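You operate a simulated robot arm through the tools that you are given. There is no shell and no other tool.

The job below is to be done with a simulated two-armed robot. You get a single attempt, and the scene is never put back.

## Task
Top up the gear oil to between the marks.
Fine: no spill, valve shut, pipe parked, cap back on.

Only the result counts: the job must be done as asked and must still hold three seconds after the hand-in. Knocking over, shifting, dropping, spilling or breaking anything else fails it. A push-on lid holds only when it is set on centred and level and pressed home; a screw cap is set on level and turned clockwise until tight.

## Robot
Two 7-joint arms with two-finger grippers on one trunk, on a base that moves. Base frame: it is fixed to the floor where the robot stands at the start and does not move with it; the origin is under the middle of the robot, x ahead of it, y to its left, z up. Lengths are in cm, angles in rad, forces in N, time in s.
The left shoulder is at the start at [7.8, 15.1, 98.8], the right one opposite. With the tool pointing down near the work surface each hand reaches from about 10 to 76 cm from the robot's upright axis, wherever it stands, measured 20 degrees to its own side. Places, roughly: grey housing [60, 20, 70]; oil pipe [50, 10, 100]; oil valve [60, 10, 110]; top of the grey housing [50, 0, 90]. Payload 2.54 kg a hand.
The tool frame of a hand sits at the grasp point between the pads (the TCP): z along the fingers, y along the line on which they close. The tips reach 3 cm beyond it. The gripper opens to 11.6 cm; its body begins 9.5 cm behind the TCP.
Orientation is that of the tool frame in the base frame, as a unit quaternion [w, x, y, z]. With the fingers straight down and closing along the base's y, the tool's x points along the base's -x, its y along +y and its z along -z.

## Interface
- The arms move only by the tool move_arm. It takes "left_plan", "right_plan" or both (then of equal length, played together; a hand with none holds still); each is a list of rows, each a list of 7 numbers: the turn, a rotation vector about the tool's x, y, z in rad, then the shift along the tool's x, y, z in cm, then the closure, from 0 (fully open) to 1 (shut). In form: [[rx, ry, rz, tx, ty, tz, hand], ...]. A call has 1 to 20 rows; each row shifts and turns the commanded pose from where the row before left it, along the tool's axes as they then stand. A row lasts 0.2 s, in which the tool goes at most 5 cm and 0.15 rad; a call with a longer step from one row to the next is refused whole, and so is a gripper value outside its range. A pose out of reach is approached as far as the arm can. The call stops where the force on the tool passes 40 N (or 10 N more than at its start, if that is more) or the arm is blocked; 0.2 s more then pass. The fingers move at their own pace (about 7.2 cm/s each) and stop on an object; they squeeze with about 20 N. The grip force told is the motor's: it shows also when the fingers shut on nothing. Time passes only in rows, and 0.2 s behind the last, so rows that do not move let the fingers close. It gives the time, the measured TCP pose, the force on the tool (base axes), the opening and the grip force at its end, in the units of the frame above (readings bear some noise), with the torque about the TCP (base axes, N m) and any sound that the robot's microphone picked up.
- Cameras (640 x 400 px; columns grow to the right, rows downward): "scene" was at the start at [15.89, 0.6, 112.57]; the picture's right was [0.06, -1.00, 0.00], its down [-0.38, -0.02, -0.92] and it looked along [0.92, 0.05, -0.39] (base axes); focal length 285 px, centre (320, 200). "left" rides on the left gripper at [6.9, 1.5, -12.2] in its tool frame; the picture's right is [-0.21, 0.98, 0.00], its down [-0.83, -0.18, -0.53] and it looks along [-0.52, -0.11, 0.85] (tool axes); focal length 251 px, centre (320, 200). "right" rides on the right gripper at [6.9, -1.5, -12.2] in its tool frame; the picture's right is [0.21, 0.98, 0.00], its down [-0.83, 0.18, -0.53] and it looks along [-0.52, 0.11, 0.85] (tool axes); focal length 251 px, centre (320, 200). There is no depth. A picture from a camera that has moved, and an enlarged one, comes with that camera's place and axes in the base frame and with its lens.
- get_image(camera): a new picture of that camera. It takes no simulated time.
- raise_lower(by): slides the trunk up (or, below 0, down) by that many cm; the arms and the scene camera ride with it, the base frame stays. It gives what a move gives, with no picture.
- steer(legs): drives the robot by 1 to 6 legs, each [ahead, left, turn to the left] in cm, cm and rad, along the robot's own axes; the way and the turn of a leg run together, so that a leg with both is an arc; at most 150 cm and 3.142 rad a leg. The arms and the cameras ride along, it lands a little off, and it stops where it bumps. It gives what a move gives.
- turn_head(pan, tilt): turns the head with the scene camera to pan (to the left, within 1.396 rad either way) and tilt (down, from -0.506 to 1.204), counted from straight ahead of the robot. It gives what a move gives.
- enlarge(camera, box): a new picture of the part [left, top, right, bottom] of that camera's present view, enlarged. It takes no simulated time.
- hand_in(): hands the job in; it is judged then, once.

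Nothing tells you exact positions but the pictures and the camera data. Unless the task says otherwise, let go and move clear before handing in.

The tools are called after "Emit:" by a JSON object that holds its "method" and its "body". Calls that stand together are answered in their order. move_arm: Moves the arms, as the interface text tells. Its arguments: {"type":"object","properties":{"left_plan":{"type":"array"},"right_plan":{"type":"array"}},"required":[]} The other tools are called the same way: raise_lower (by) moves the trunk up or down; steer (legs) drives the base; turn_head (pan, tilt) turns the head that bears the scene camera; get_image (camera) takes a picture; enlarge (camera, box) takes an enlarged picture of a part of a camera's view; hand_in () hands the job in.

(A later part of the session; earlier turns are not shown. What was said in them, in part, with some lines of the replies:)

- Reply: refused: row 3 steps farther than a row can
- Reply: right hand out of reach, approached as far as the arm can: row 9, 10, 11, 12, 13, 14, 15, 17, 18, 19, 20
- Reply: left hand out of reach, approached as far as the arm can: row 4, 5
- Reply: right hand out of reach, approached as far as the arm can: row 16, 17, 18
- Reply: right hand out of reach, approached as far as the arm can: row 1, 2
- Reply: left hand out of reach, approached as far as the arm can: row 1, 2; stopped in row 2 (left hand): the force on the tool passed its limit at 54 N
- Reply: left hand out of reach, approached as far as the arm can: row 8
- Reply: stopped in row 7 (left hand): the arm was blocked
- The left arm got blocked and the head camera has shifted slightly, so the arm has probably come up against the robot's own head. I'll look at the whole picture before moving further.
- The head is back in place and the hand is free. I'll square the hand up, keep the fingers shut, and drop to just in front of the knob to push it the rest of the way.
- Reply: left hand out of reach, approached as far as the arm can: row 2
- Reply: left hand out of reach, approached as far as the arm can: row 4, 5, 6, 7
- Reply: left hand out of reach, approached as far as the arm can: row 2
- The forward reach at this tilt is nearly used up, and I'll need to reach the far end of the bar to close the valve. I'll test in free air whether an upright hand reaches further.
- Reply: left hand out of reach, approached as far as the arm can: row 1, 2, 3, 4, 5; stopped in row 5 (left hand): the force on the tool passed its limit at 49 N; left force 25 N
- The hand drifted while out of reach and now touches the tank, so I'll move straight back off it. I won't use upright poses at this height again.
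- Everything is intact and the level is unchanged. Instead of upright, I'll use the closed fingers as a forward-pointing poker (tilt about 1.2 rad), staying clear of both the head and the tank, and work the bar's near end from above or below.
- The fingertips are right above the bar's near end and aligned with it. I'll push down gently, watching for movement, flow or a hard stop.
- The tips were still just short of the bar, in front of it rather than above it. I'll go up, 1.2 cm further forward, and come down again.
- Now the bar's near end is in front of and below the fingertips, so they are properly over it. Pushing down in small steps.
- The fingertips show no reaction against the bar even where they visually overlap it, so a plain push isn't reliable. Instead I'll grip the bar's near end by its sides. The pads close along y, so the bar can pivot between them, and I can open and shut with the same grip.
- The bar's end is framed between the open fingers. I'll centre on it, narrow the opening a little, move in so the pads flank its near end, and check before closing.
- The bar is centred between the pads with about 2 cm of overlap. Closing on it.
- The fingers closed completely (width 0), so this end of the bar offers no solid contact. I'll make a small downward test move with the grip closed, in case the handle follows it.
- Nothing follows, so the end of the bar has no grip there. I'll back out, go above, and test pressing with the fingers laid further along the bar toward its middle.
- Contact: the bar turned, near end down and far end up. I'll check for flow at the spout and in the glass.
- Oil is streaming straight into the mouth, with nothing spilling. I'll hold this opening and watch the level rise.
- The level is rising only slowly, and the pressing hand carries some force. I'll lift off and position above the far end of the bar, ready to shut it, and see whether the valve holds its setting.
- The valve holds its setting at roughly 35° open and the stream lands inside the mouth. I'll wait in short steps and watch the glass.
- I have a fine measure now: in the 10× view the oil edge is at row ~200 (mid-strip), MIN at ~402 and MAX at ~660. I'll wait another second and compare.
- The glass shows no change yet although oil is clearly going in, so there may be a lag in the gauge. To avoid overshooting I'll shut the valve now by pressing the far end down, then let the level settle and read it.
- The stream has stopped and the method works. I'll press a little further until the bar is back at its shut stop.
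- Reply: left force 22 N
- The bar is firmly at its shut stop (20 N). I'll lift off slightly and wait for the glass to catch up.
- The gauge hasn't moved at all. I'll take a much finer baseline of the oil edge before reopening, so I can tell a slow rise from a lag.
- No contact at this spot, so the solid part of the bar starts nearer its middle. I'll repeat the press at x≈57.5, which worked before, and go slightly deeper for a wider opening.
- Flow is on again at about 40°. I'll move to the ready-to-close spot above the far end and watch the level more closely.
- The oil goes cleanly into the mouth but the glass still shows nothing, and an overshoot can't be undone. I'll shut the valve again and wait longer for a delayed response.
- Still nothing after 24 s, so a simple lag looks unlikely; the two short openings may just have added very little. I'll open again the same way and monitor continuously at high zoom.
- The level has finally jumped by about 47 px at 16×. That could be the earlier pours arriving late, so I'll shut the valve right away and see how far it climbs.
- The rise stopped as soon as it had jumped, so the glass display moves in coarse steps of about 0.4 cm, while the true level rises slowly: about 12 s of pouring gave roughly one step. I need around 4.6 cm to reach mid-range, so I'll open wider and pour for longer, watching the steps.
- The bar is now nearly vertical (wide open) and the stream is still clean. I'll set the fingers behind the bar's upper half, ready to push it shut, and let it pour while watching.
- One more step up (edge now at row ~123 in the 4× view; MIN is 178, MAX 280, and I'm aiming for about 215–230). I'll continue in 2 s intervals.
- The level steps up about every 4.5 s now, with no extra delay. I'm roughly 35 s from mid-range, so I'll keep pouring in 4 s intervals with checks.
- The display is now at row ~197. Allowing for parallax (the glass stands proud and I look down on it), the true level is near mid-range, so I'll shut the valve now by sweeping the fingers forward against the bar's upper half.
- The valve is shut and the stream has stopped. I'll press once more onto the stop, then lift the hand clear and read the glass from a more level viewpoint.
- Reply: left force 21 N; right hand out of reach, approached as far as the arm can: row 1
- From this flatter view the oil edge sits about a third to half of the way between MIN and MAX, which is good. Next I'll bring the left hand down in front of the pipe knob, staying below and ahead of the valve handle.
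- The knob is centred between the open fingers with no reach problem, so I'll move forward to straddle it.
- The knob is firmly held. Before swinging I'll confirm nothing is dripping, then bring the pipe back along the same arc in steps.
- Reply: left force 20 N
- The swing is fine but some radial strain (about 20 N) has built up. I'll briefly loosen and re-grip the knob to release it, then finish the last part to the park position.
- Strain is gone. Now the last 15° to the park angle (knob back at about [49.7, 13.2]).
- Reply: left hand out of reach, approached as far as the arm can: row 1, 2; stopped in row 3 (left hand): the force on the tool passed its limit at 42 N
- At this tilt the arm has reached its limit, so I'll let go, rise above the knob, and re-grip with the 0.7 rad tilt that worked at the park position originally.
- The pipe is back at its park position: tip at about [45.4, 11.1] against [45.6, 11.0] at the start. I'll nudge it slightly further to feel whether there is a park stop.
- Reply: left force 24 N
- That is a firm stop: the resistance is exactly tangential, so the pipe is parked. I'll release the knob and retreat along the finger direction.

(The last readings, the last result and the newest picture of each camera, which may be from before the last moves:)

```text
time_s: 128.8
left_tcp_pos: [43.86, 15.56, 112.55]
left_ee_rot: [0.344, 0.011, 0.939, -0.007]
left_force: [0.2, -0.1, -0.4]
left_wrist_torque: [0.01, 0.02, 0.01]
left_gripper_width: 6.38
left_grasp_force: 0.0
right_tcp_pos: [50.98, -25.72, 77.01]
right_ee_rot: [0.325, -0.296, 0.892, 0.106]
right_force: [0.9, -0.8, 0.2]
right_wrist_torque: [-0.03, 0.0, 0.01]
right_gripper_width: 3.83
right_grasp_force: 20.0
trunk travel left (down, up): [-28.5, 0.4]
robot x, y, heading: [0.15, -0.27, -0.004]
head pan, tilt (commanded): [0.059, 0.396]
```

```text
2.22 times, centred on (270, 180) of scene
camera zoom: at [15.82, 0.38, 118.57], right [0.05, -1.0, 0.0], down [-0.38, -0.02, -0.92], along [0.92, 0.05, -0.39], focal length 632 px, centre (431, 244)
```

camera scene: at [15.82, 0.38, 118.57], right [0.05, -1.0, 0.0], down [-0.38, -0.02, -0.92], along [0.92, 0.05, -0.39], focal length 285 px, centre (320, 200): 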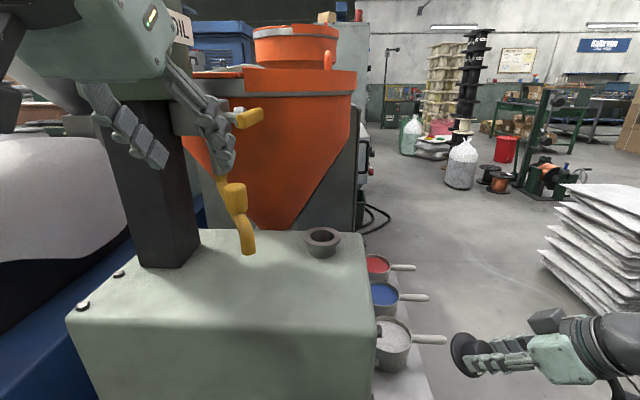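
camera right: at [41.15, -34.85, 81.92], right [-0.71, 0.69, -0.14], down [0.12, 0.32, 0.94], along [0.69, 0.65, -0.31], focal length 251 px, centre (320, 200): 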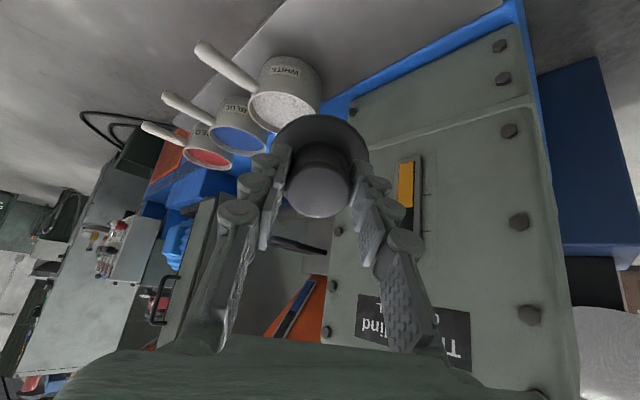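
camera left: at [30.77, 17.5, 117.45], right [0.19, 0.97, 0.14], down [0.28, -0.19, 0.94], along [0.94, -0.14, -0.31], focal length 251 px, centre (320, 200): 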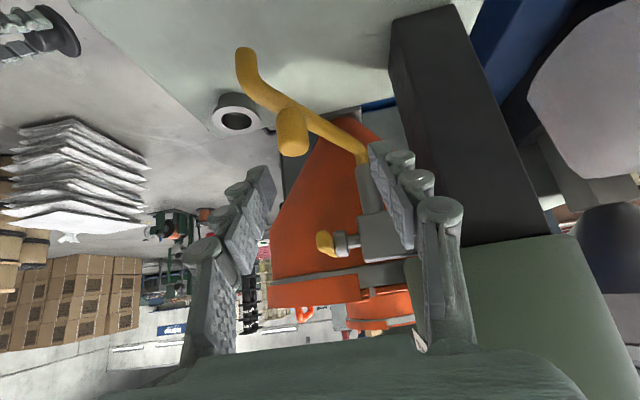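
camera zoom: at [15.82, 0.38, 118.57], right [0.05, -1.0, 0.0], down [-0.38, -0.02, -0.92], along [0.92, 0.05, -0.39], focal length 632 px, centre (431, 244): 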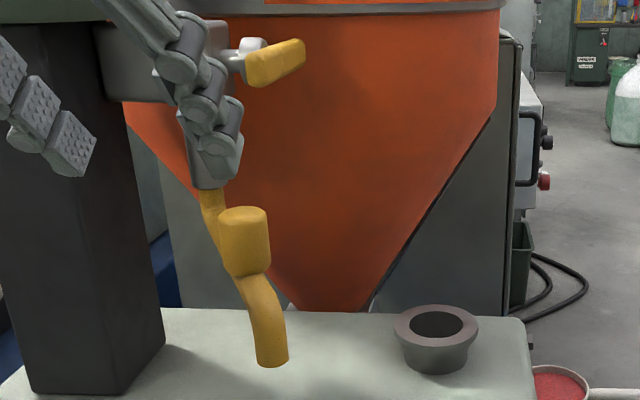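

The pipe is parked and the valve bar is level. I'll draw the left hand well away, and lift the right hand with the cap and turn it upright, ready to re-cap.

Emit:
{"method": "move_arm", "body": {"left_plan": [[0, 0, 0, 1.1, 2.67, -1.8, 0.45], [0, 0, 0, 1.1, 2.67, -1.8, 0.45], [0, 0, 0, 1.1, 2.67, -1.8, 0.45], [0, 0, 0, 0, 0, 0, 0.45], [0, 0, 0, 0, 0, 0, 0.45], [0, 0, 0, 0, 0, 0, 0.45], [0, 0, 0, 0, 0, 0, 0.45]], "right_plan": [[0, 0, 0, -2.9, 0, -3.45, 1], [0, 0, 0, -2.9, 0, -3.45, 1], [0, 0, 0, -2.9, 0, -3.45, 1], [0, 0, 0, -2.9, 0, -3.45, 1], [0, 0, 0, -2.9, 0, -3.45, 1], [0, 0, 0, -2.9, 0, -3.45, 1], [0, 0, 0, 0, 0, 0, 1]]}}

Emit:
{"method": "get_image", "body": {"camera": "right"}}

Emit:
{"method": "get_image", "body": {"camera": "scene"}}

```text
time_s: 130.4
left_tcp_pos: [37.63, 23.64, 114.54]
left_ee_rot: [0.345, 0.01, 0.939, -0.005]
left_force: [0.1, -0.1, 0.2]
left_wrist_torque: [-0.04, 0.01, -0.02]
left_gripper_width: 6.4
left_grasp_force: 0.0
right_tcp_pos: [50.7, -25.67, 104.11]
right_ee_rot: [0.324, -0.296, 0.892, 0.106]
right_force: [0.1, 0.4, -1.0]
right_wrist_torque: [-0.01, 0.0, 0.02]
right_gripper_width: 3.82
right_grasp_force: 19.7
trunk travel left (down, up): [-28.5, 0.4]
robot x, y, heading: [-0.01, -0.19, -0.007]
head pan, tilt (commanded): [0.059, 0.396]
```

```text
taken
camera right: at [40.84, -34.8, 109.02], right [-0.71, 0.69, -0.14], down [0.12, 0.32, 0.94], along [0.69, 0.65, -0.31], focal length 251 px, centre (320, 200)
```

right: 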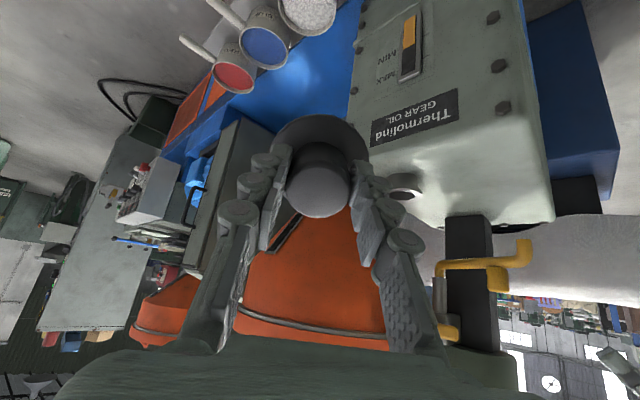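

```text
taken
camera scene: at [15.8, 0.39, 118.57], right [0.05, -1.0, 0.0], down [-0.38, -0.02, -0.92], along [0.92, 0.05, -0.39], focal length 285 px, centre (320, 200)
```

scene: 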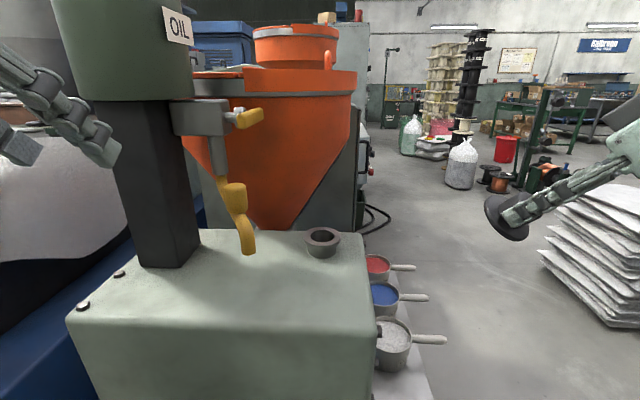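

Emit:
{"method": "enlarge", "body": {"camera": "right", "box": [370, 0, 450, 90]}}

Emit:
{"method": "move_arm", "body": {"right_plan": [[0.0314, 0.0963, 0.0877, 0, 0, 0, 1], [0.0314, 0.0963, 0.0877, 0, 0, 0, 1], [0.0314, 0.0963, 0.0877, 0, 0, 0, 1], [0.0314, 0.0963, 0.0877, 0, 0, 0, 1], [0.0314, 0.0963, 0.0877, 0, 0, 0, 1], [0.0314, 0.0963, 0.0877, 0, 0, 0, 1], [0.0314, 0.0963, 0.0877, 0, 0, 0, 1], [0, 0, 0, 0, 0, 0, 1]]}}

Emit:
{"method": "get_image", "body": {"camera": "right"}}

```text
4.44 times, centred on (410, 45) of right
camera zoom: at [40.84, -34.8, 109.02], right [-0.71, 0.69, -0.14], down [0.12, 0.32, 0.94], along [0.69, 0.65, -0.31], focal length 1118 px, centre (-80, 889)
```

zoom: 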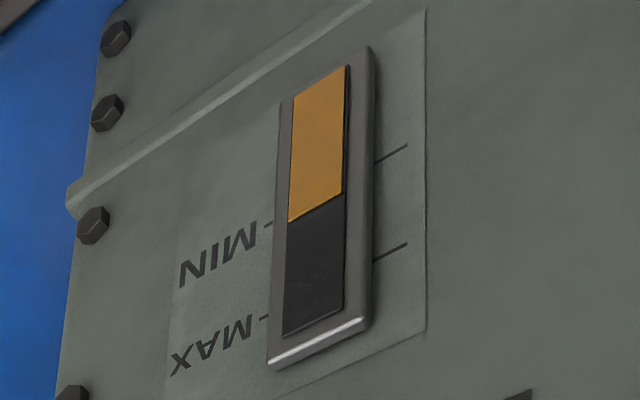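

```text
time_s: 132.2
left_tcp_pos: [37.78, 23.65, 114.53]
left_ee_rot: [0.345, 0.01, 0.939, -0.005]
left_force: [-0.1, 0.4, -0.2]
left_wrist_torque: [0.0, -0.02, 0.0]
left_gripper_width: 6.38
left_grasp_force: 0.1
right_tcp_pos: [50.87, -25.59, 104.13]
right_ee_rot: [-0.001, 0.001, 1.0, 0.0]
right_force: [-0.3, -0.1, -0.2]
right_wrist_torque: [0.01, -0.02, -0.01]
right_gripper_width: 3.82
right_grasp_force: 20.0
trunk travel left (down, up): [-28.5, 0.4]
robot x, y, heading: [-0.17, -0.08, -0.005]
head pan, tilt (commanded): [0.059, 0.396]
```

```text
taken
camera right: at [43.77, -27.27, 116.31], right [-0.21, 0.98, 0.0], down [0.83, 0.18, 0.53], along [0.52, 0.11, -0.85], focal length 251 px, centre (320, 200)
```

right: 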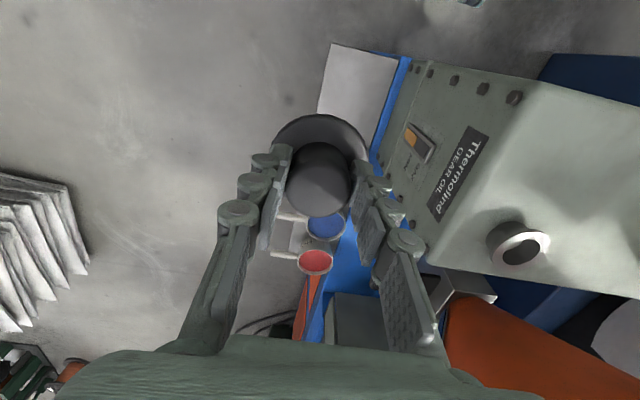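

The cap is upright in the hand, exactly as it was lifted, and the level display is steady between the marks. I'll carry it over the filler mouth and verify alignment before lowering.

Emit:
{"method": "move_arm", "body": {"right_plan": [[0, 0, 0, -1.32, 3.99, 0, 1], [0, 0, 0, -1.32, 3.99, 0, 1], [0, 0, 0, -1.32, 3.99, 0, 1], [0, 0, 0, -1.32, 3.99, 0, 1], [0, 0, 0, -1.32, 3.99, 0, 1], [0, 0, 0, 0, 0, 0, 1]]}}

Emit:
{"method": "get_image", "body": {"camera": "right"}}

Emit:
{"method": "get_image", "body": {"camera": "scene"}}

```text
time_s: 133.7
left_tcp_pos: [37.83, 23.59, 114.44]
left_ee_rot: [0.344, 0.011, 0.939, -0.005]
left_force: [-0.2, 0.0, -0.3]
left_wrist_torque: [0.01, -0.02, -0.03]
left_gripper_width: 6.41
left_grasp_force: 0.1
right_tcp_pos: [57.59, -5.67, 104.01]
right_ee_rot: [0.001, 0.001, 1.0, 0.0]
right_force: [-0.2, -0.6, -0.5]
right_wrist_torque: [0.02, -0.03, 0.01]
right_gripper_width: 3.82
right_grasp_force: 19.7
trunk travel left (down, up): [-28.5, 0.4]
robot x, y, heading: [0.08, 0.32, -0.003]
head pan, tilt (commanded): [0.059, 0.396]
```

```text
taken
camera right: at [50.55, -7.37, 116.16], right [-0.21, 0.98, 0.0], down [0.83, 0.18, 0.53], along [0.52, 0.11, -0.85], focal length 251 px, centre (320, 200)
```

right: 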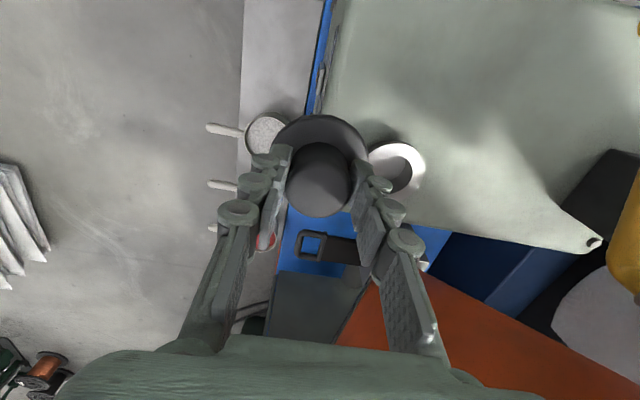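

```text
taken
camera scene: at [15.8, 0.36, 118.57], right [0.05, -1.0, 0.0], down [-0.38, -0.02, -0.92], along [0.92, 0.05, -0.39], focal length 285 px, centre (320, 200)
```

scene: 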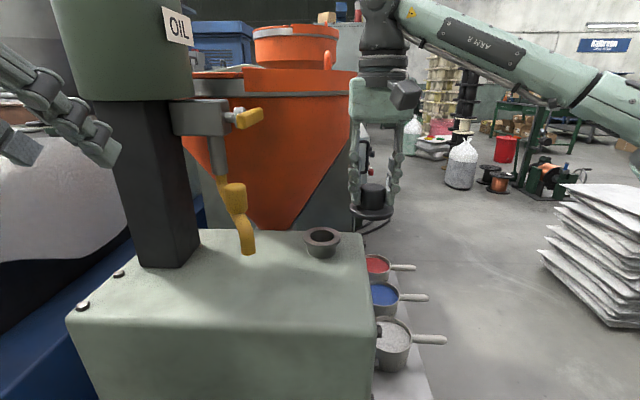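

Emit:
{"method": "enlarge", "body": {"camera": "right", "box": [350, 120, 440, 210]}}

Emit:
{"method": "enlarge", "body": {"camera": "scene", "box": [280, 170, 400, 270]}}

```text
4.44 times, centred on (395, 165) of right
camera zoom: at [50.55, -7.37, 116.16], right [-0.21, 0.98, 0.0], down [0.83, 0.18, 0.53], along [0.52, 0.11, -0.85], focal length 1118 px, centre (-13, 356)
```

zoom: 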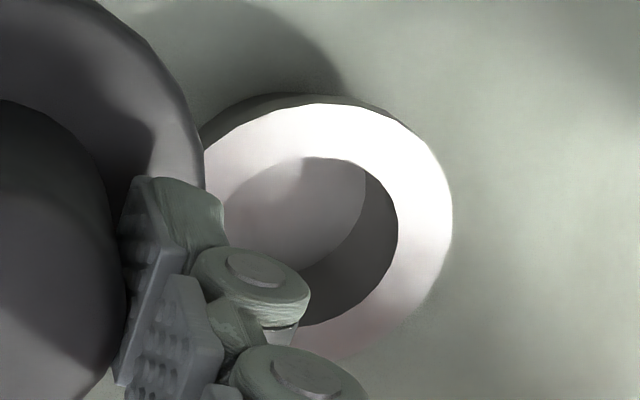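

```text
4.00 times, centred on (340, 220) of scene
camera zoom: at [15.8, 0.36, 118.57], right [0.05, -1.0, 0.0], down [-0.38, -0.02, -0.92], along [0.92, 0.05, -0.39], focal length 1138 px, centre (240, 120)
```

zoom: 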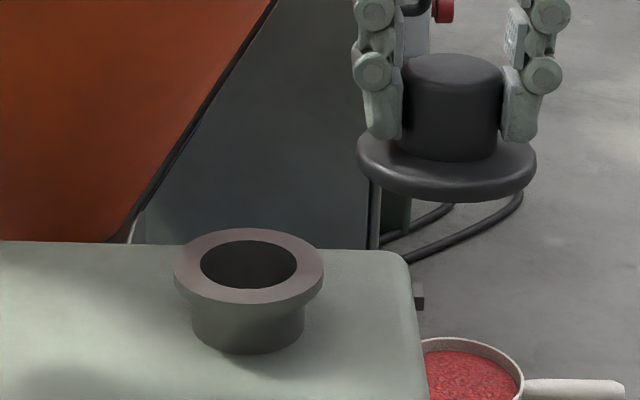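

Emit:
{"method": "move_arm", "body": {"right_plan": [[0, 0, 0, -1.27, 3.98, 0, 1], [0, 0, 0, -1.27, 3.98, 0, 1], [0, 0, 0, 0, 0, 1.7, 1], [0, 0, 0, 0, 0, 0, 1]]}}

Emit:
{"method": "get_image", "body": {"camera": "right"}}

Emit:
{"method": "enlarge", "body": {"camera": "scene", "box": [260, 150, 380, 270]}}

```text
time_s: 134.7
left_tcp_pos: [37.75, 23.73, 114.56]
left_ee_rot: [0.345, 0.01, 0.939, -0.005]
left_force: [-0.4, 0.2, -0.6]
left_wrist_torque: [0.04, 0.03, -0.01]
left_gripper_width: 6.37
left_grasp_force: 0.1
right_tcp_pos: [60.05, 2.32, 102.41]
right_ee_rot: [0.0, 0.0, 1.0, 0.0]
right_force: [-0.2, 0.3, 0.3]
right_wrist_torque: [-0.03, 0.06, 0.01]
right_gripper_width: 3.82
right_grasp_force: 19.5
trunk travel left (down, up): [-28.5, 0.4]
robot x, y, heading: [-0.42, -0.19, -0.007]
head pan, tilt (commanded): [0.059, 0.396]
```

```text
taken
camera right: at [53.04, 0.66, 114.56], right [-0.21, 0.98, 0.0], down [0.83, 0.18, 0.53], along [0.52, 0.11, -0.85], focal length 251 px, centre (320, 200)
```

right: 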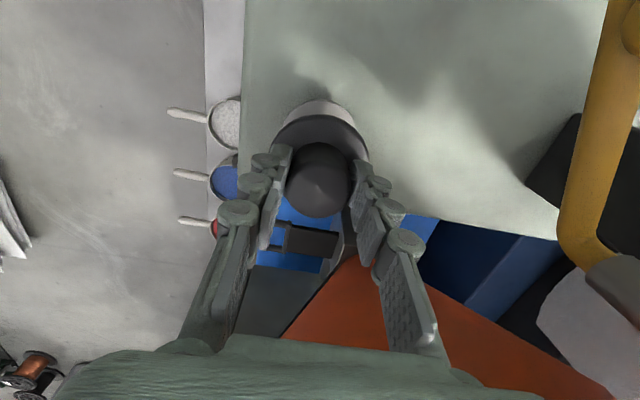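

```text
3.33 times, centred on (320, 210) of scene
camera zoom: at [15.79, 0.42, 118.57], right [0.05, -1.0, 0.0], down [-0.38, -0.02, -0.92], along [0.92, 0.05, -0.39], focal length 949 px, centre (320, 167)
```

zoom: 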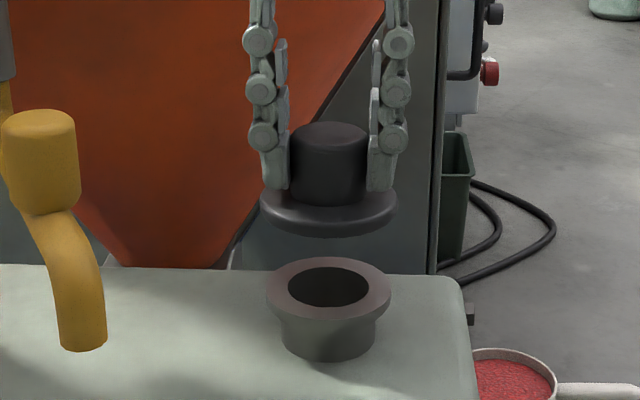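

Emit:
{"method": "enlarge", "body": {"camera": "scene", "box": [292, 195, 352, 260]}}

Emit:
{"method": "enlarge", "body": {"camera": "right", "box": [270, 80, 370, 160]}}

```text
6.15 times, centred on (322, 228) of scene
camera zoom: at [15.79, 0.42, 118.57], right [0.05, -1.0, 0.0], down [-0.38, -0.02, -0.92], along [0.92, 0.05, -0.39], focal length 1751 px, centre (308, 31)
```

zoom: 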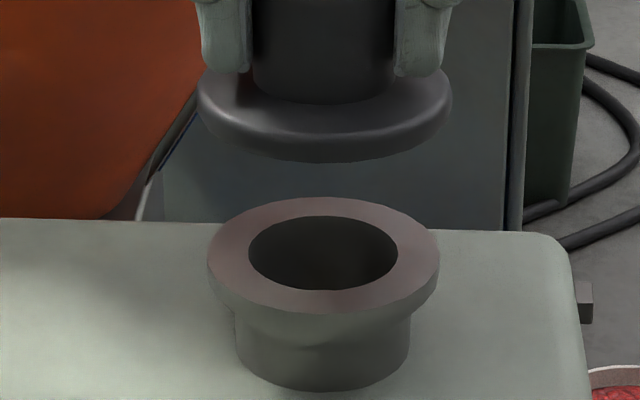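

```text
5.00 times, centred on (320, 120) of right
camera zoom: at [53.04, 0.66, 114.56], right [-0.21, 0.98, 0.0], down [0.83, 0.18, 0.53], along [0.52, 0.11, -0.85], focal length 1257 px, centre (320, 600)
```

zoom: 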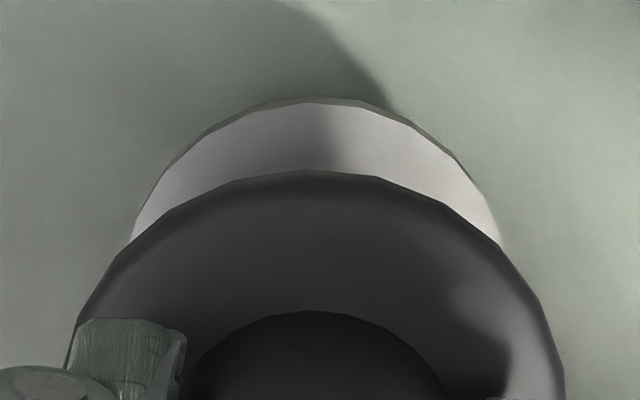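

Both views show the cap concentric with the neck to within about 0.1 cm, with the same picture as when I lifted it off. I'll lower it slowly.

Emit:
{"method": "move_arm", "body": {"right_plan": [[0, 0, 0, 0, 0, 1.2, 1], [0, 0, 0, 0, 0, 1.2, 1], [0, 0, 0, 0, 0, 1.2, 1], [0, 0, 0, 0, 0, 0.6, 1], [0, 0, 0, 0, 0, 0, 1]]}}

Emit:
{"method": "enlarge", "body": {"camera": "scene", "box": [292, 195, 352, 260]}}

Emit:
{"method": "get_image", "body": {"camera": "right"}}

```text
time_s: 135.8
left_tcp_pos: [37.76, 23.75, 114.57]
left_ee_rot: [0.344, 0.01, 0.939, -0.006]
left_force: [0.3, -0.3, 0.3]
left_wrist_torque: [0.02, 0.01, -0.01]
left_gripper_width: 6.39
left_grasp_force: 0.1
right_tcp_pos: [60.05, 2.21, 98.06]
right_ee_rot: [0.0, 0.0, 1.0, 0.001]
right_force: [-1.0, 0.3, -1.3]
right_wrist_torque: [0.0, 0.03, -0.05]
right_gripper_width: 3.81
right_grasp_force: 19.8
trunk travel left (down, up): [-28.5, 0.4]
robot x, y, heading: [-0.1, -0.18, -0.004]
head pan, tilt (commanded): [0.059, 0.396]
```

```text
6.15 times, centred on (322, 228) of scene
camera zoom: at [15.81, 0.4, 118.57], right [0.05, -1.0, 0.0], down [-0.38, -0.02, -0.92], along [0.92, 0.05, -0.39], focal length 1751 px, centre (308, 31)
```

zoom: 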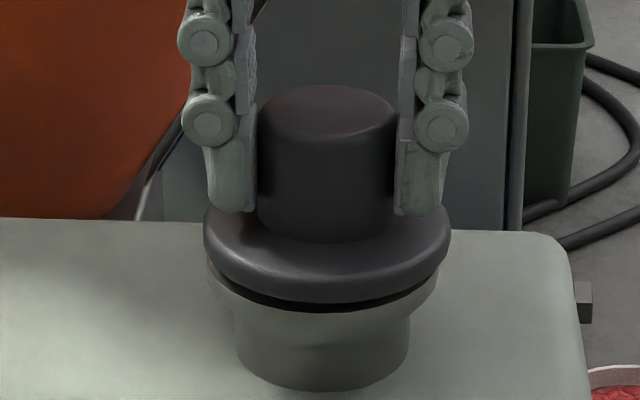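

```text
taken
camera right: at [52.92, 0.55, 110.36], right [-0.21, 0.98, 0.0], down [0.83, 0.18, 0.53], along [0.52, 0.11, -0.85], focal length 251 px, centre (320, 200)
```

right: 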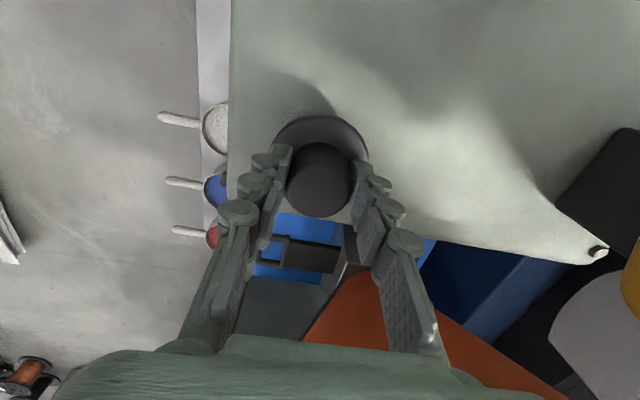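

It's just above the rim, centred to about 0.1 cm. I'll make a tiny correction and lower it to its seat.

Emit:
{"method": "move_arm", "body": {"right_plan": [[0, 0, 0, -0.08, 0.1, 0, 1], [0, 0, 0, 0, 0, 0.2, 1], [0, 0, 0, 0, 0, 0.2, 1], [0, 0, 0, 0, 0, 0, 1]]}}

Emit:
{"method": "enlarge", "body": {"camera": "scene", "box": [292, 195, 352, 260]}}

```text
time_s: 136.8
left_tcp_pos: [37.63, 23.67, 114.54]
left_ee_rot: [0.345, 0.01, 0.938, -0.005]
left_force: [-0.2, -0.3, 0.2]
left_wrist_torque: [0.0, 0.01, 0.01]
left_gripper_width: 6.36
left_grasp_force: 0.1
right_tcp_pos: [60.07, 2.36, 97.85]
right_ee_rot: [0.001, 0.0, 1.0, 0.0]
right_force: [0.4, -0.6, 3.1]
right_wrist_torque: [-0.07, -0.13, 0.0]
right_gripper_width: 3.82
right_grasp_force: 19.9
trunk travel left (down, up): [-28.5, 0.4]
robot x, y, heading: [-0.31, 0.18, 0.002]
head pan, tilt (commanded): [0.059, 0.396]
```

```text
6.15 times, centred on (322, 228) of scene
camera zoom: at [15.79, 0.4, 118.58], right [0.05, -1.0, 0.0], down [-0.38, -0.02, -0.92], along [0.92, 0.05, -0.39], focal length 1751 px, centre (308, 31)
```

zoom: 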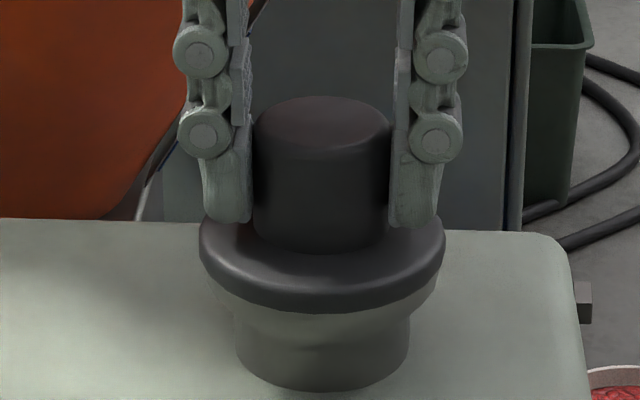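

The cap is concentric and just touching (3 N). Now I'll press it home.

Emit:
{"method": "move_arm", "body": {"right_plan": [[0, 0, 0, 0, 0, 0.15, 1], [0, 0, 0, 0, 0, 0.15, 1], [0, 0, 0, 0, 0, 0.1, 1]]}}

Emit:
{"method": "enlarge", "body": {"camera": "scene", "box": [292, 195, 352, 260]}}

```text
time_s: 137.7
left_tcp_pos: [37.58, 23.77, 114.58]
left_ee_rot: [0.345, 0.01, 0.938, -0.004]
left_force: [0.3, 0.2, -0.8]
left_wrist_torque: [0.01, 0.0, -0.03]
left_gripper_width: 6.38
left_grasp_force: 0.1
right_tcp_pos: [60.07, 2.37, 97.58]
right_ee_rot: [0.002, 0.001, 1.0, 0.001]
right_force: [3.0, -1.3, 20.8]
right_wrist_torque: [-0.08, -0.18, -0.01]
right_gripper_width: 3.86
right_grasp_force: 20.8
trunk travel left (down, up): [-28.5, 0.4]
robot x, y, heading: [-0.16, -0.32, -0.006]
head pan, tilt (commanded): [0.059, 0.396]
```

```text
6.15 times, centred on (322, 228) of scene
camera zoom: at [15.65, 0.38, 118.62], right [0.05, -1.0, 0.0], down [-0.38, -0.02, -0.92], along [0.92, 0.05, -0.38], focal length 1751 px, centre (308, 31)
```

zoom: 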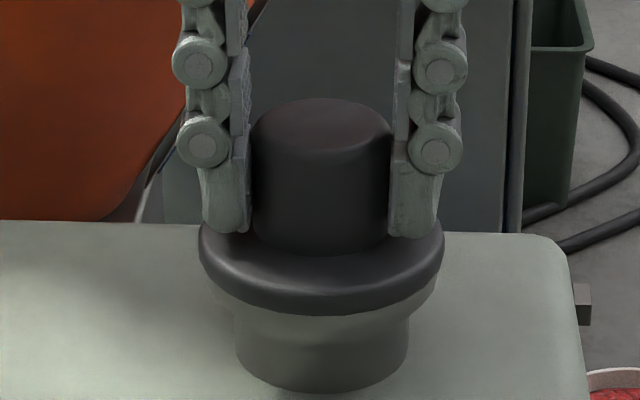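

Emit:
{"method": "move_arm", "body": {"right_plan": [[0, 0, 0, 0, 0, 0.15, 1], [0, 0, 0, 0, 0, 0.1, 1], [0, 0, 0, 0, 0, 0, 1]]}}

Emit:
{"method": "enlarge", "body": {"camera": "scene", "box": [292, 195, 352, 260]}}

```text
time_s: 138.4
left_tcp_pos: [37.69, 23.72, 114.48]
left_ee_rot: [0.345, 0.01, 0.939, -0.005]
left_force: [0.4, -0.4, -0.3]
left_wrist_torque: [-0.03, 0.0, 0.0]
left_gripper_width: 6.38
left_grasp_force: 0.1
right_tcp_pos: [59.97, 2.3, 97.25]
right_ee_rot: [0.0, 0.0, 1.0, 0.001]
right_force: [3.7, -1.3, 20.8]
right_wrist_torque: [0.01, -0.21, 0.02]
right_gripper_width: 3.87
right_grasp_force: 20.3
trunk travel left (down, up): [-28.5, 0.4]
robot x, y, heading: [-0.09, -0.07, -0.005]
head pan, tilt (commanded): [0.059, 0.396]
```

```text
6.15 times, centred on (322, 228) of scene
camera zoom: at [15.66, 0.39, 118.6], right [0.05, -1.0, 0.0], down [-0.38, -0.02, -0.92], along [0.92, 0.05, -0.38], focal length 1751 px, centre (308, 31)
```

zoom: 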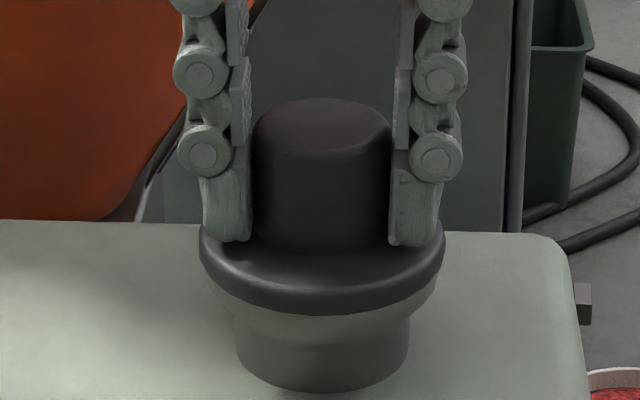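

The cap is down with no visible gap, and my grip slipped at about 20 N. To be sure it's pressed home, I'll let go, close the fingers and press straight down on top of the knob.

Emit:
{"method": "move_arm", "body": {"right_plan": [[0, 0, 0, 0, 0, -0.3, 1], [0, 0, 0, 0, 0, 0, 0.6], [0, 0, 0, 0, 0, 0, 0.4], [0, 0, 0, 0, 0, 0, 0.4], [0, 0, 0, 0, 0, -2.5, 0.4], [0, 0, 0, 0, 0, -2.5, 0.4], [0, 0, 0, 0, 0, 0, 1], [0, 0, 0, 0, 0, 0, 1], [0, 0, 0, 0, 0, 0, 1]]}}

Emit:
{"method": "enlarge", "body": {"camera": "scene", "box": [272, 160, 372, 260]}}

Emit:
{"method": "get_image", "body": {"camera": "right"}}

```text
time_s: 140.4
left_tcp_pos: [37.7, 23.73, 114.49]
left_ee_rot: [0.344, 0.01, 0.939, -0.006]
left_force: [0.6, -0.9, -0.3]
left_wrist_torque: [0.01, 0.02, -0.01]
left_gripper_width: 6.39
left_grasp_force: 0.1
right_tcp_pos: [60.09, 2.38, 102.43]
right_ee_rot: [0.0, 0.0, 1.0, 0.0]
right_force: [-0.2, 0.3, -0.4]
right_wrist_torque: [0.02, 0.02, -0.01]
right_gripper_width: 0.01
right_grasp_force: 19.9
trunk travel left (down, up): [-28.5, 0.4]
robot x, y, heading: [0.01, -0.31, -0.008]
head pan, tilt (commanded): [0.059, 0.396]
```

```text
4.00 times, centred on (322, 210) of scene
camera zoom: at [15.8, 0.4, 118.57], right [0.05, -1.0, 0.0], down [-0.38, -0.02, -0.92], along [0.92, 0.05, -0.39], focal length 1138 px, centre (312, 160)
```

zoom: 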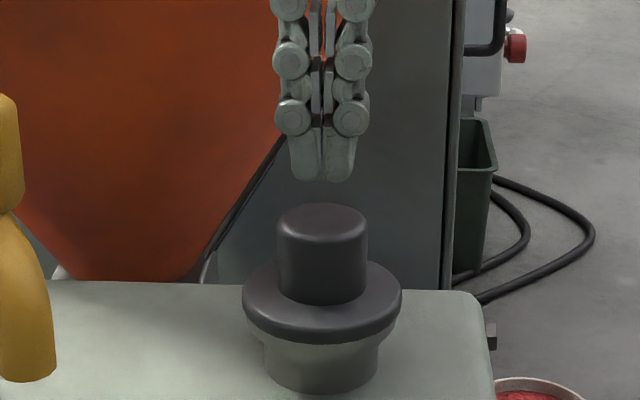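

```text
taken
camera right: at [53.01, 0.61, 114.62], right [-0.21, 0.98, 0.0], down [0.83, 0.18, 0.53], along [0.52, 0.11, -0.85], focal length 251 px, centre (320, 200)
```

right: 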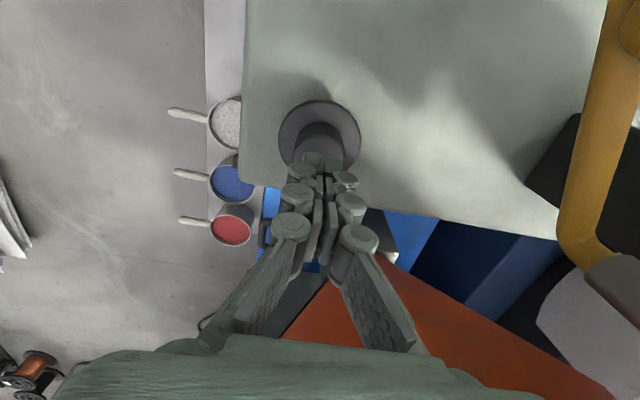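

The cap sits level and centred. Pressing straight down on the knob with the closed fingertips.

Emit:
{"method": "move_arm", "body": {"right_plan": [[0, 0, 0, 0, 0, 1.0, 1], [0, 0, 0, 0, 0, 0.9, 1], [0, 0, 0, 0, 0, 0.3, 1], [0, 0, 0, 0, 0, 0.2, 1], [0, 0, 0, 0, 0, 0.2, 1]]}}

Emit:
{"method": "enlarge", "body": {"camera": "scene", "box": [272, 160, 372, 260]}}

```text
time_s: 141.7
left_tcp_pos: [37.63, 23.62, 114.65]
left_ee_rot: [0.346, 0.01, 0.938, -0.005]
left_force: [0.3, -0.6, 0.6]
left_wrist_torque: [-0.01, 0.01, -0.01]
left_gripper_width: 6.41
left_grasp_force: 0.1
right_tcp_pos: [60.21, 2.41, 99.95]
right_ee_rot: [0.001, 0.0, 1.0, 0.001]
right_force: [1.0, 0.4, 8.9]
right_wrist_torque: [0.01, -0.07, 0.04]
right_gripper_width: 0.58
right_grasp_force: 20.2
trunk travel left (down, up): [-28.5, 0.4]
robot x, y, heading: [0.08, -0.43, -0.006]
head pan, tilt (commanded): [0.059, 0.396]
```

```text
4.00 times, centred on (322, 210) of scene
camera zoom: at [15.75, 0.4, 118.6], right [0.05, -1.0, 0.0], down [-0.38, -0.02, -0.92], along [0.92, 0.05, -0.38], focal length 1138 px, centre (312, 160)
```

zoom: 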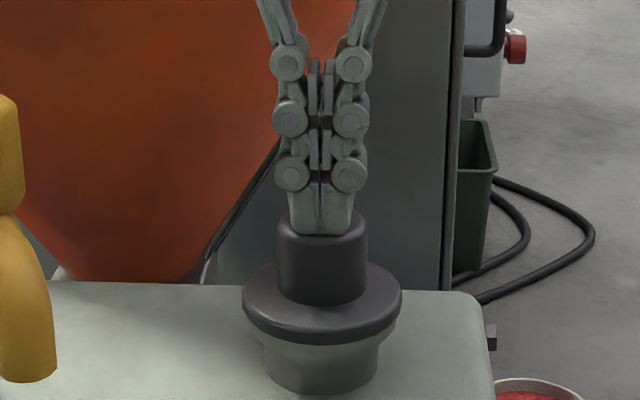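

Emit:
{"method": "move_arm", "body": {"right_plan": [[0, 0, 0, 0, 0, 0.2, 1], [0, 0, 0, 0, 0, 0.2, 1], [0, 0, 0, 0, 0, 0.2, 1], [0, 0, 0, 0, 0, 0.2, 1], [0, 0, 0, 0, 0, 0.2, 1]]}}

Emit:
{"method": "enlarge", "body": {"camera": "scene", "box": [272, 160, 372, 260]}}

```text
time_s: 142.4
left_tcp_pos: [37.59, 23.65, 114.59]
left_ee_rot: [0.345, 0.011, 0.939, -0.005]
left_force: [-0.1, 0.0, -0.1]
left_wrist_torque: [-0.01, -0.03, 0.0]
left_gripper_width: 6.39
left_grasp_force: 0.1
right_tcp_pos: [60.22, 2.41, 100.01]
right_ee_rot: [0.006, 0.001, 1.0, 0.003]
right_force: [-2.6, -1.1, 12.1]
right_wrist_torque: [-0.04, 0.05, 0.12]
right_gripper_width: 0.59
right_grasp_force: 20.3
trunk travel left (down, up): [-28.5, 0.4]
robot x, y, heading: [-0.1, -0.05, -0.006]
head pan, tilt (commanded): [0.059, 0.396]
stopped in row 3 (right hand): the force on the tool passed its limit at 42 N (the readings are from after the stop); the commanded pose is now the measured one
```

```text
4.00 times, centred on (322, 210) of scene
camera zoom: at [15.7, 0.38, 118.56], right [0.05, -1.0, 0.0], down [-0.38, -0.02, -0.92], along [0.92, 0.05, -0.38], focal length 1138 px, centre (312, 160)
```

zoom: 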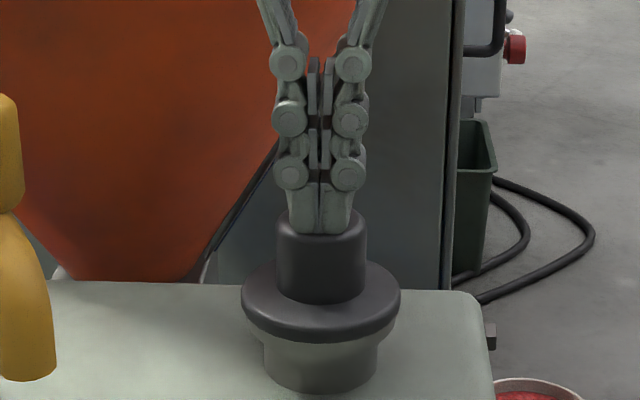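

The cap took 42 N without moving, so it is fully home. I'll lift the right hand straight up and clear, then check everything.

Emit:
{"method": "move_arm", "body": {"right_plan": [[0, 0, 0, 0, 0, -2, 1], [0, 0, 0, 0, 0, -4, 1], [0, 0, 0, 0.5, -4.5, 0, 1], [0, 0, 0, 0.5, -4.5, 0, 1], [0, 0, 0, 0.5, -4.5, 0, 1], [0, 0, 0, 0.5, -4.5, 0, 1], [0, 0, 0, 0.5, -4.5, 0, 0.5], [0, 0, 0, 0, 0, 0, 0.5]]}}

Emit:
{"method": "get_image", "body": {"camera": "scene"}}

Emit:
{"method": "get_image", "body": {"camera": "right"}}

Emit:
{"method": "enlarge", "body": {"camera": "scene", "box": [190, 90, 380, 280]}}

```text
time_s: 144.2
left_tcp_pos: [37.68, 23.62, 114.61]
left_ee_rot: [0.344, 0.01, 0.939, -0.006]
left_force: [-0.3, 0.2, -0.7]
left_wrist_torque: [-0.01, -0.02, 0.0]
left_gripper_width: 6.35
left_grasp_force: 0.1
right_tcp_pos: [57.7, -19.91, 105.67]
right_ee_rot: [0.003, 0.001, 1.0, 0.002]
right_force: [0.4, 0.8, 0.1]
right_wrist_torque: [-0.01, 0.02, 0.03]
right_gripper_width: 5.82
right_grasp_force: 0.0
trunk travel left (down, up): [-28.5, 0.4]
robot x, y, heading: [0.33, -0.18, -0.005]
head pan, tilt (commanded): [0.059, 0.396]
```

```text
taken
camera scene: at [15.83, 0.44, 118.57], right [0.05, -1.0, 0.0], down [-0.38, -0.02, -0.92], along [0.92, 0.05, -0.39], focal length 285 px, centre (320, 200)
```

scene: 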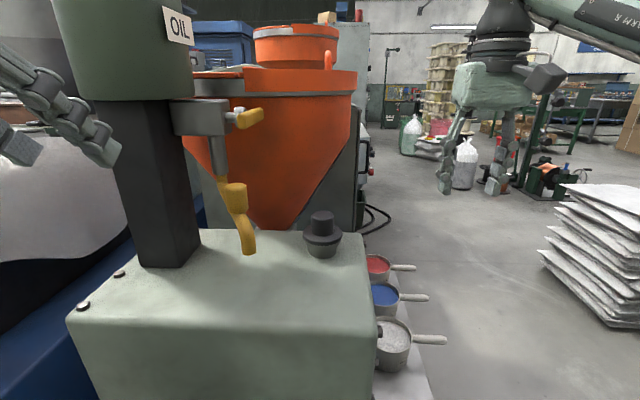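

```text
taken
camera right: at [50.48, -21.65, 117.81], right [-0.21, 0.98, 0.0], down [0.82, 0.18, 0.54], along [0.53, 0.12, -0.84], focal length 251 px, centre (320, 200)
```

right: 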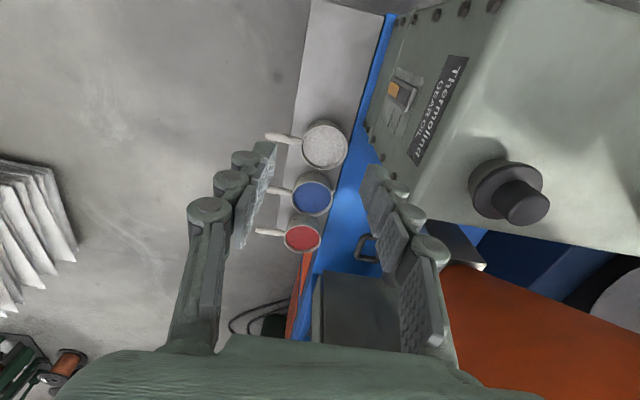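

```text
2.11 times, centred on (285, 185) of scene
camera zoom: at [15.83, 0.44, 118.57], right [0.05, -1.0, 0.0], down [-0.38, -0.02, -0.92], along [0.92, 0.05, -0.39], focal length 599 px, centre (394, 232)
```

zoom: 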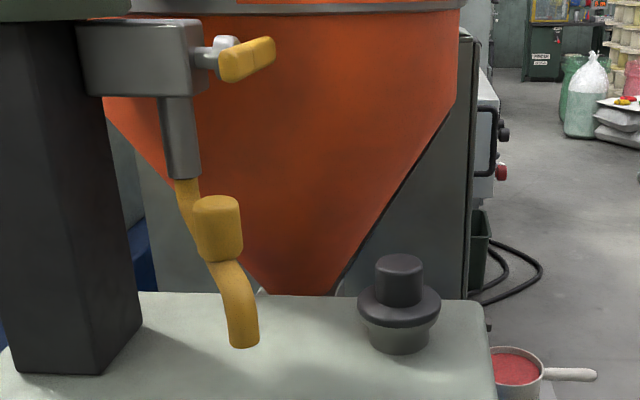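

Cap, pipe and valve all look right. As a last check, I'll bring the now-empty right hand back for a clear, flatter look at the glass.

Emit:
{"method": "move_arm", "body": {"right_plan": [[0, 0, 0, 3, -3.5, 0, 0], [0, 0, 0, 3, -3.5, 0, 0], [0, 0, -0.13, 0, 0, 4.5, 0], [0, 0, -0.13, 0, 0, 4.5, 0], [0, 0, -0.13, 0, 0, 4.5, 0], [0, 0, -0.13, 0, 0, 4.5, 0], [0, 0, -0.13, 0, 0, 4.5, 0], [0, -0.14, 0, 0, 0, 0, 0], [0, -0.14, 0, 0, 0, 0, 0], [0, -0.14, 0, 0, 0, 0, 0], [0, -0.14, 0, 0, 0, 0, 0], [0, -0.14, 0, 0, 0, 0, 0], [0, 0, 0, 0, 0, 0, 0]]}}

Emit:
{"method": "get_image", "body": {"camera": "right"}}

```text
time_s: 147.0
left_tcp_pos: [37.96, 23.62, 114.41]
left_ee_rot: [0.345, 0.009, 0.939, -0.005]
left_force: [1.2, 0.9, 0.0]
left_wrist_torque: [0.02, 0.02, -0.02]
left_gripper_width: 6.38
left_grasp_force: 0.0
right_tcp_pos: [52.09, -26.18, 83.47]
right_ee_rot: [0.265, -0.312, 0.908, 0.087]
right_force: [0.5, 1.6, -1.6]
right_wrist_torque: [-0.01, -0.01, 0.01]
right_gripper_width: 11.59
right_grasp_force: 0.1
right hand out of reach, approached as far as the arm can: row 11, 12
trunk travel left (down, up): [-28.5, 0.4]
robot x, y, heading: [-0.1, 0.17, -0.008]
head pan, tilt (commanded): [0.059, 0.396]
```

```text
taken
camera right: at [43.03, -35.11, 89.9], right [-0.74, 0.66, -0.12], down [0.21, 0.4, 0.89], along [0.64, 0.64, -0.44], focal length 251 px, centre (320, 200)
```

right: 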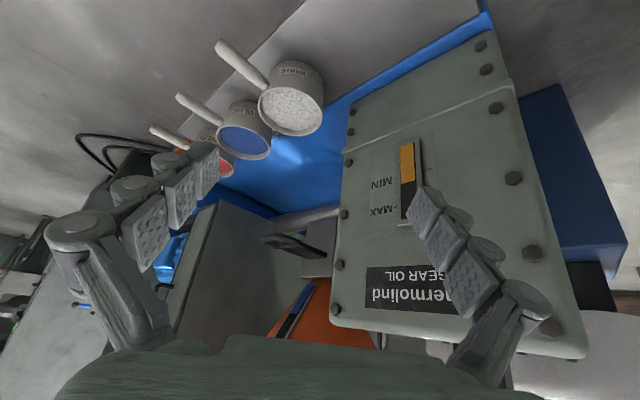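

Emit:
{"method": "move_arm", "body": {"right_plan": [[0, 0, 0, 1.96, 0, 3.1, 0], [0, 0, 0, 1.96, 0, 3.1, 0], [0, 0, 0, 1.96, 0, 3.1, 0], [0, 0, 0, 0, 0, 0, 0]]}}

Emit:
{"method": "get_image", "body": {"camera": "right"}}

Emit:
{"method": "enlarge", "body": {"camera": "right", "box": [360, 150, 460, 270]}}

```text
time_s: 148.0
left_tcp_pos: [37.87, 23.67, 114.48]
left_ee_rot: [0.345, 0.009, 0.939, -0.005]
left_force: [-0.5, -0.1, 0.0]
left_wrist_torque: [0.01, 0.0, -0.02]
left_gripper_width: 6.38
left_grasp_force: 0.0
right_tcp_pos: [52.04, -26.39, 72.4]
right_ee_rot: [0.266, -0.312, 0.908, 0.086]
right_force: [0.6, 0.7, -0.4]
right_wrist_torque: [-0.02, 0.0, 0.01]
right_gripper_width: 11.61
right_grasp_force: 0.1
trunk travel left (down, up): [-28.5, 0.4]
robot x, y, heading: [0.24, 0.14, -0.004]
head pan, tilt (commanded): [0.059, 0.396]
```

```text
taken
camera right: at [43.01, -35.28, 78.97], right [-0.74, 0.66, -0.12], down [0.21, 0.4, 0.89], along [0.64, 0.64, -0.44], focal length 251 px, centre (320, 200)
```

right: 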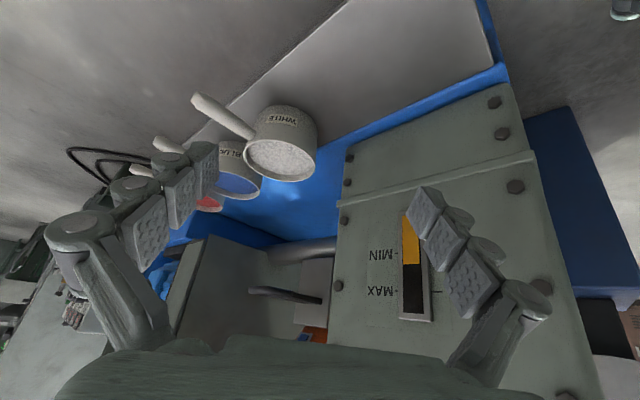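

```text
3.33 times, centred on (410, 210) of right
camera zoom: at [43.01, -35.28, 78.97], right [-0.74, 0.66, -0.12], down [0.21, 0.4, 0.89], along [0.64, 0.64, -0.44], focal length 838 px, centre (20, 167)
```

zoom: 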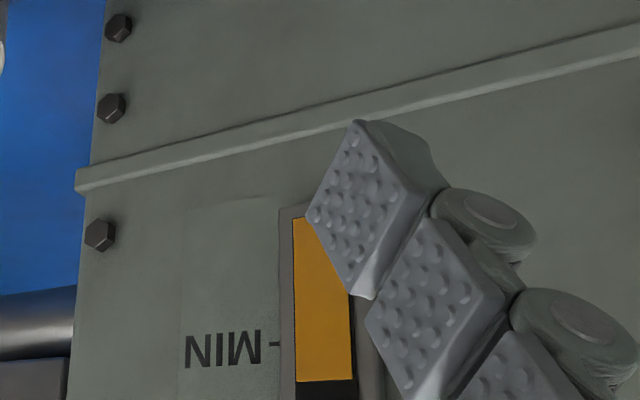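

Emit:
{"method": "enlarge", "body": {"camera": "right", "box": [350, 220, 460, 340]}}

```text
3.33 times, centred on (405, 280) of right
camera zoom: at [43.01, -35.28, 78.97], right [-0.74, 0.66, -0.12], down [0.21, 0.4, 0.89], along [0.64, 0.64, -0.44], focal length 838 px, centre (37, -67)
```

zoom: 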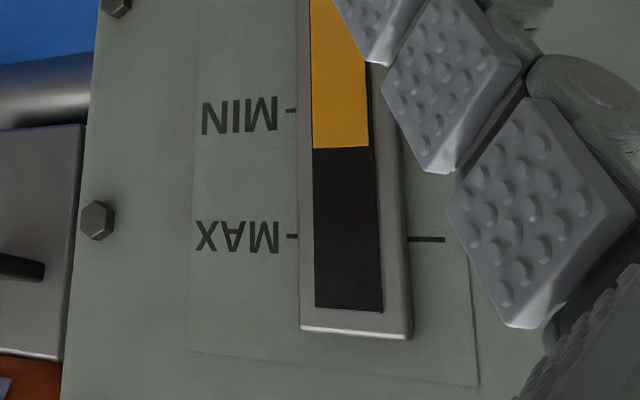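

From this flatter view the oil edge is clearly between MIN and MAX, about a third of the way up or slightly more. I'll withdraw the right hand clear and take one last look at the whole scene.

Emit:
{"method": "move_arm", "body": {"right_plan": [[0, 0, 0, -2.14, 0, -3.38, 0.3], [0, 0, 0, -2.14, 0, -3.38, 0.3], [0, 0, 0, -2.14, 0, -3.38, 0.3], [0, 0, 0, -2.14, 0, -3.38, 0.3], [0, 0, 0, -2.14, -2, -3.38, 0.3], [0, 0, 0, 0, 0, 0, 0.3], [0, 0, 0, 0, 0, 0, 0.3], [0, 0, 0, 0, 0, 0, 0.3]]}}

Emit:
{"method": "get_image", "body": {"camera": "scene"}}

Emit:
{"method": "enlarge", "body": {"camera": "scene", "box": [190, 90, 380, 280]}}

Emit:
{"method": "enlarge", "body": {"camera": "scene", "box": [292, 195, 352, 260]}}

Emit:
{"method": "enlarge", "body": {"camera": "right", "box": [360, 40, 480, 180]}}

```text
time_s: 149.8
left_tcp_pos: [37.79, 23.6, 114.56]
left_ee_rot: [0.344, 0.01, 0.939, -0.005]
left_force: [-0.9, 0.2, -0.1]
left_wrist_torque: [0.02, 0.02, 0.02]
left_gripper_width: 6.38
left_grasp_force: 0.2
right_tcp_pos: [52.46, -26.67, 92.07]
right_ee_rot: [0.266, -0.303, 0.912, 0.081]
right_force: [0.3, -0.7, -0.2]
right_wrist_torque: [0.01, -0.01, 0.01]
right_gripper_width: 8.13
right_grasp_force: 0.0
right hand out of reach, approached as far as the arm can: row 5
trunk travel left (down, up): [-28.5, 0.4]
robot x, y, heading: [-0.05, 0.07, -0.009]
head pan, tilt (commanded): [0.059, 0.396]
```

```text
taken
camera scene: at [15.81, 0.41, 118.57], right [0.05, -1.0, 0.0], down [-0.38, -0.02, -0.92], along [0.92, 0.05, -0.39], focal length 285 px, centre (320, 200)
```

scene: 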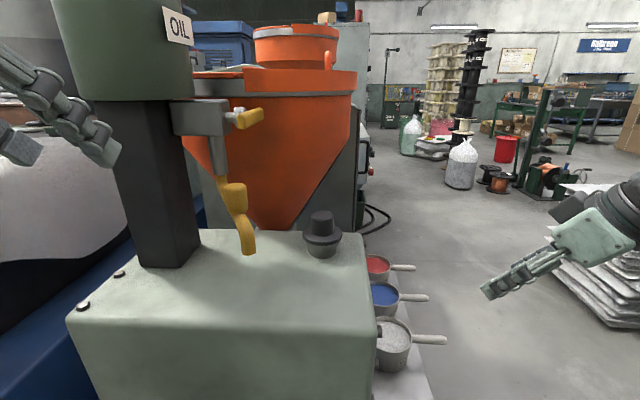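

```text
2.11 times, centred on (285, 185) of scene
camera zoom: at [15.81, 0.41, 118.57], right [0.05, -1.0, 0.0], down [-0.38, -0.02, -0.92], along [0.92, 0.05, -0.39], focal length 599 px, centre (394, 232)
```

zoom: 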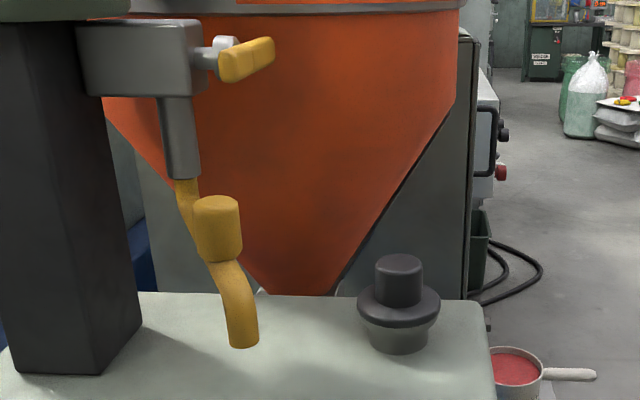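

```text
6.15 times, centred on (322, 228) of scene
camera zoom: at [15.81, 0.41, 118.57], right [0.05, -1.0, 0.0], down [-0.38, -0.02, -0.92], along [0.92, 0.05, -0.39], focal length 1751 px, centre (308, 31)
```

zoom: 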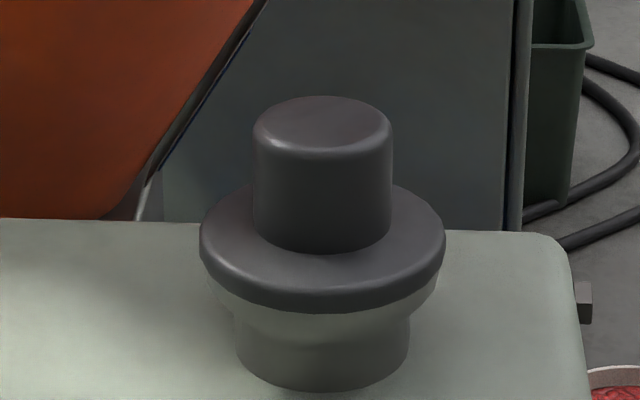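

```text
2.86 times, centred on (420, 110) of right
camera zoom: at [43.06, -35.29, 98.71], right [-0.73, 0.68, -0.13], down [0.22, 0.4, 0.89], along [0.65, 0.62, -0.44], focal length 718 px, centre (34, 457)
```

zoom: 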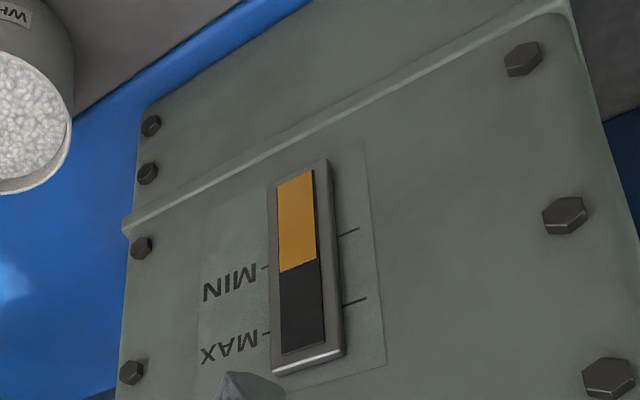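

Everything checks out:
- **Level:** steady between MIN and MAX.
- **Valve:** the bar is level at its shut stop.
- **Pipe:** against its park stop.
- **Cap:** on centred and level, and pressed home.
- **Surroundings:** I see no oil spilled, and both hands are clear.

I'm handing in now.

Emit:
{"method": "hand_in", "body": {}}

```text
The job is handed in.
```

The gear oil is topped up to between the marks, and I've handed the job in. I don't have the judge's result, so what follows is what I saw.

- **Level:** The oil edge sits about a third of the way from MIN to MAX, or slightly more. The glass moves in coarse steps, so the true level could be a little above what it shows.
- **Valve:** It is shut and pressed against its stop, and the oil stream has stopped.
- **Pipe:** It is back against its park stop, where it started.
- **Cap:** It is on centred and level. I pressed it down with about 42 N and it didn't move.
- **Spill:** I saw no oil anywhere outside the filler mouth.

Two bumps happened along the way. The left arm pushed against the robot's own head, and the left hand touched the oil tank with about 49 N. Nothing appeared to have moved afterwards.
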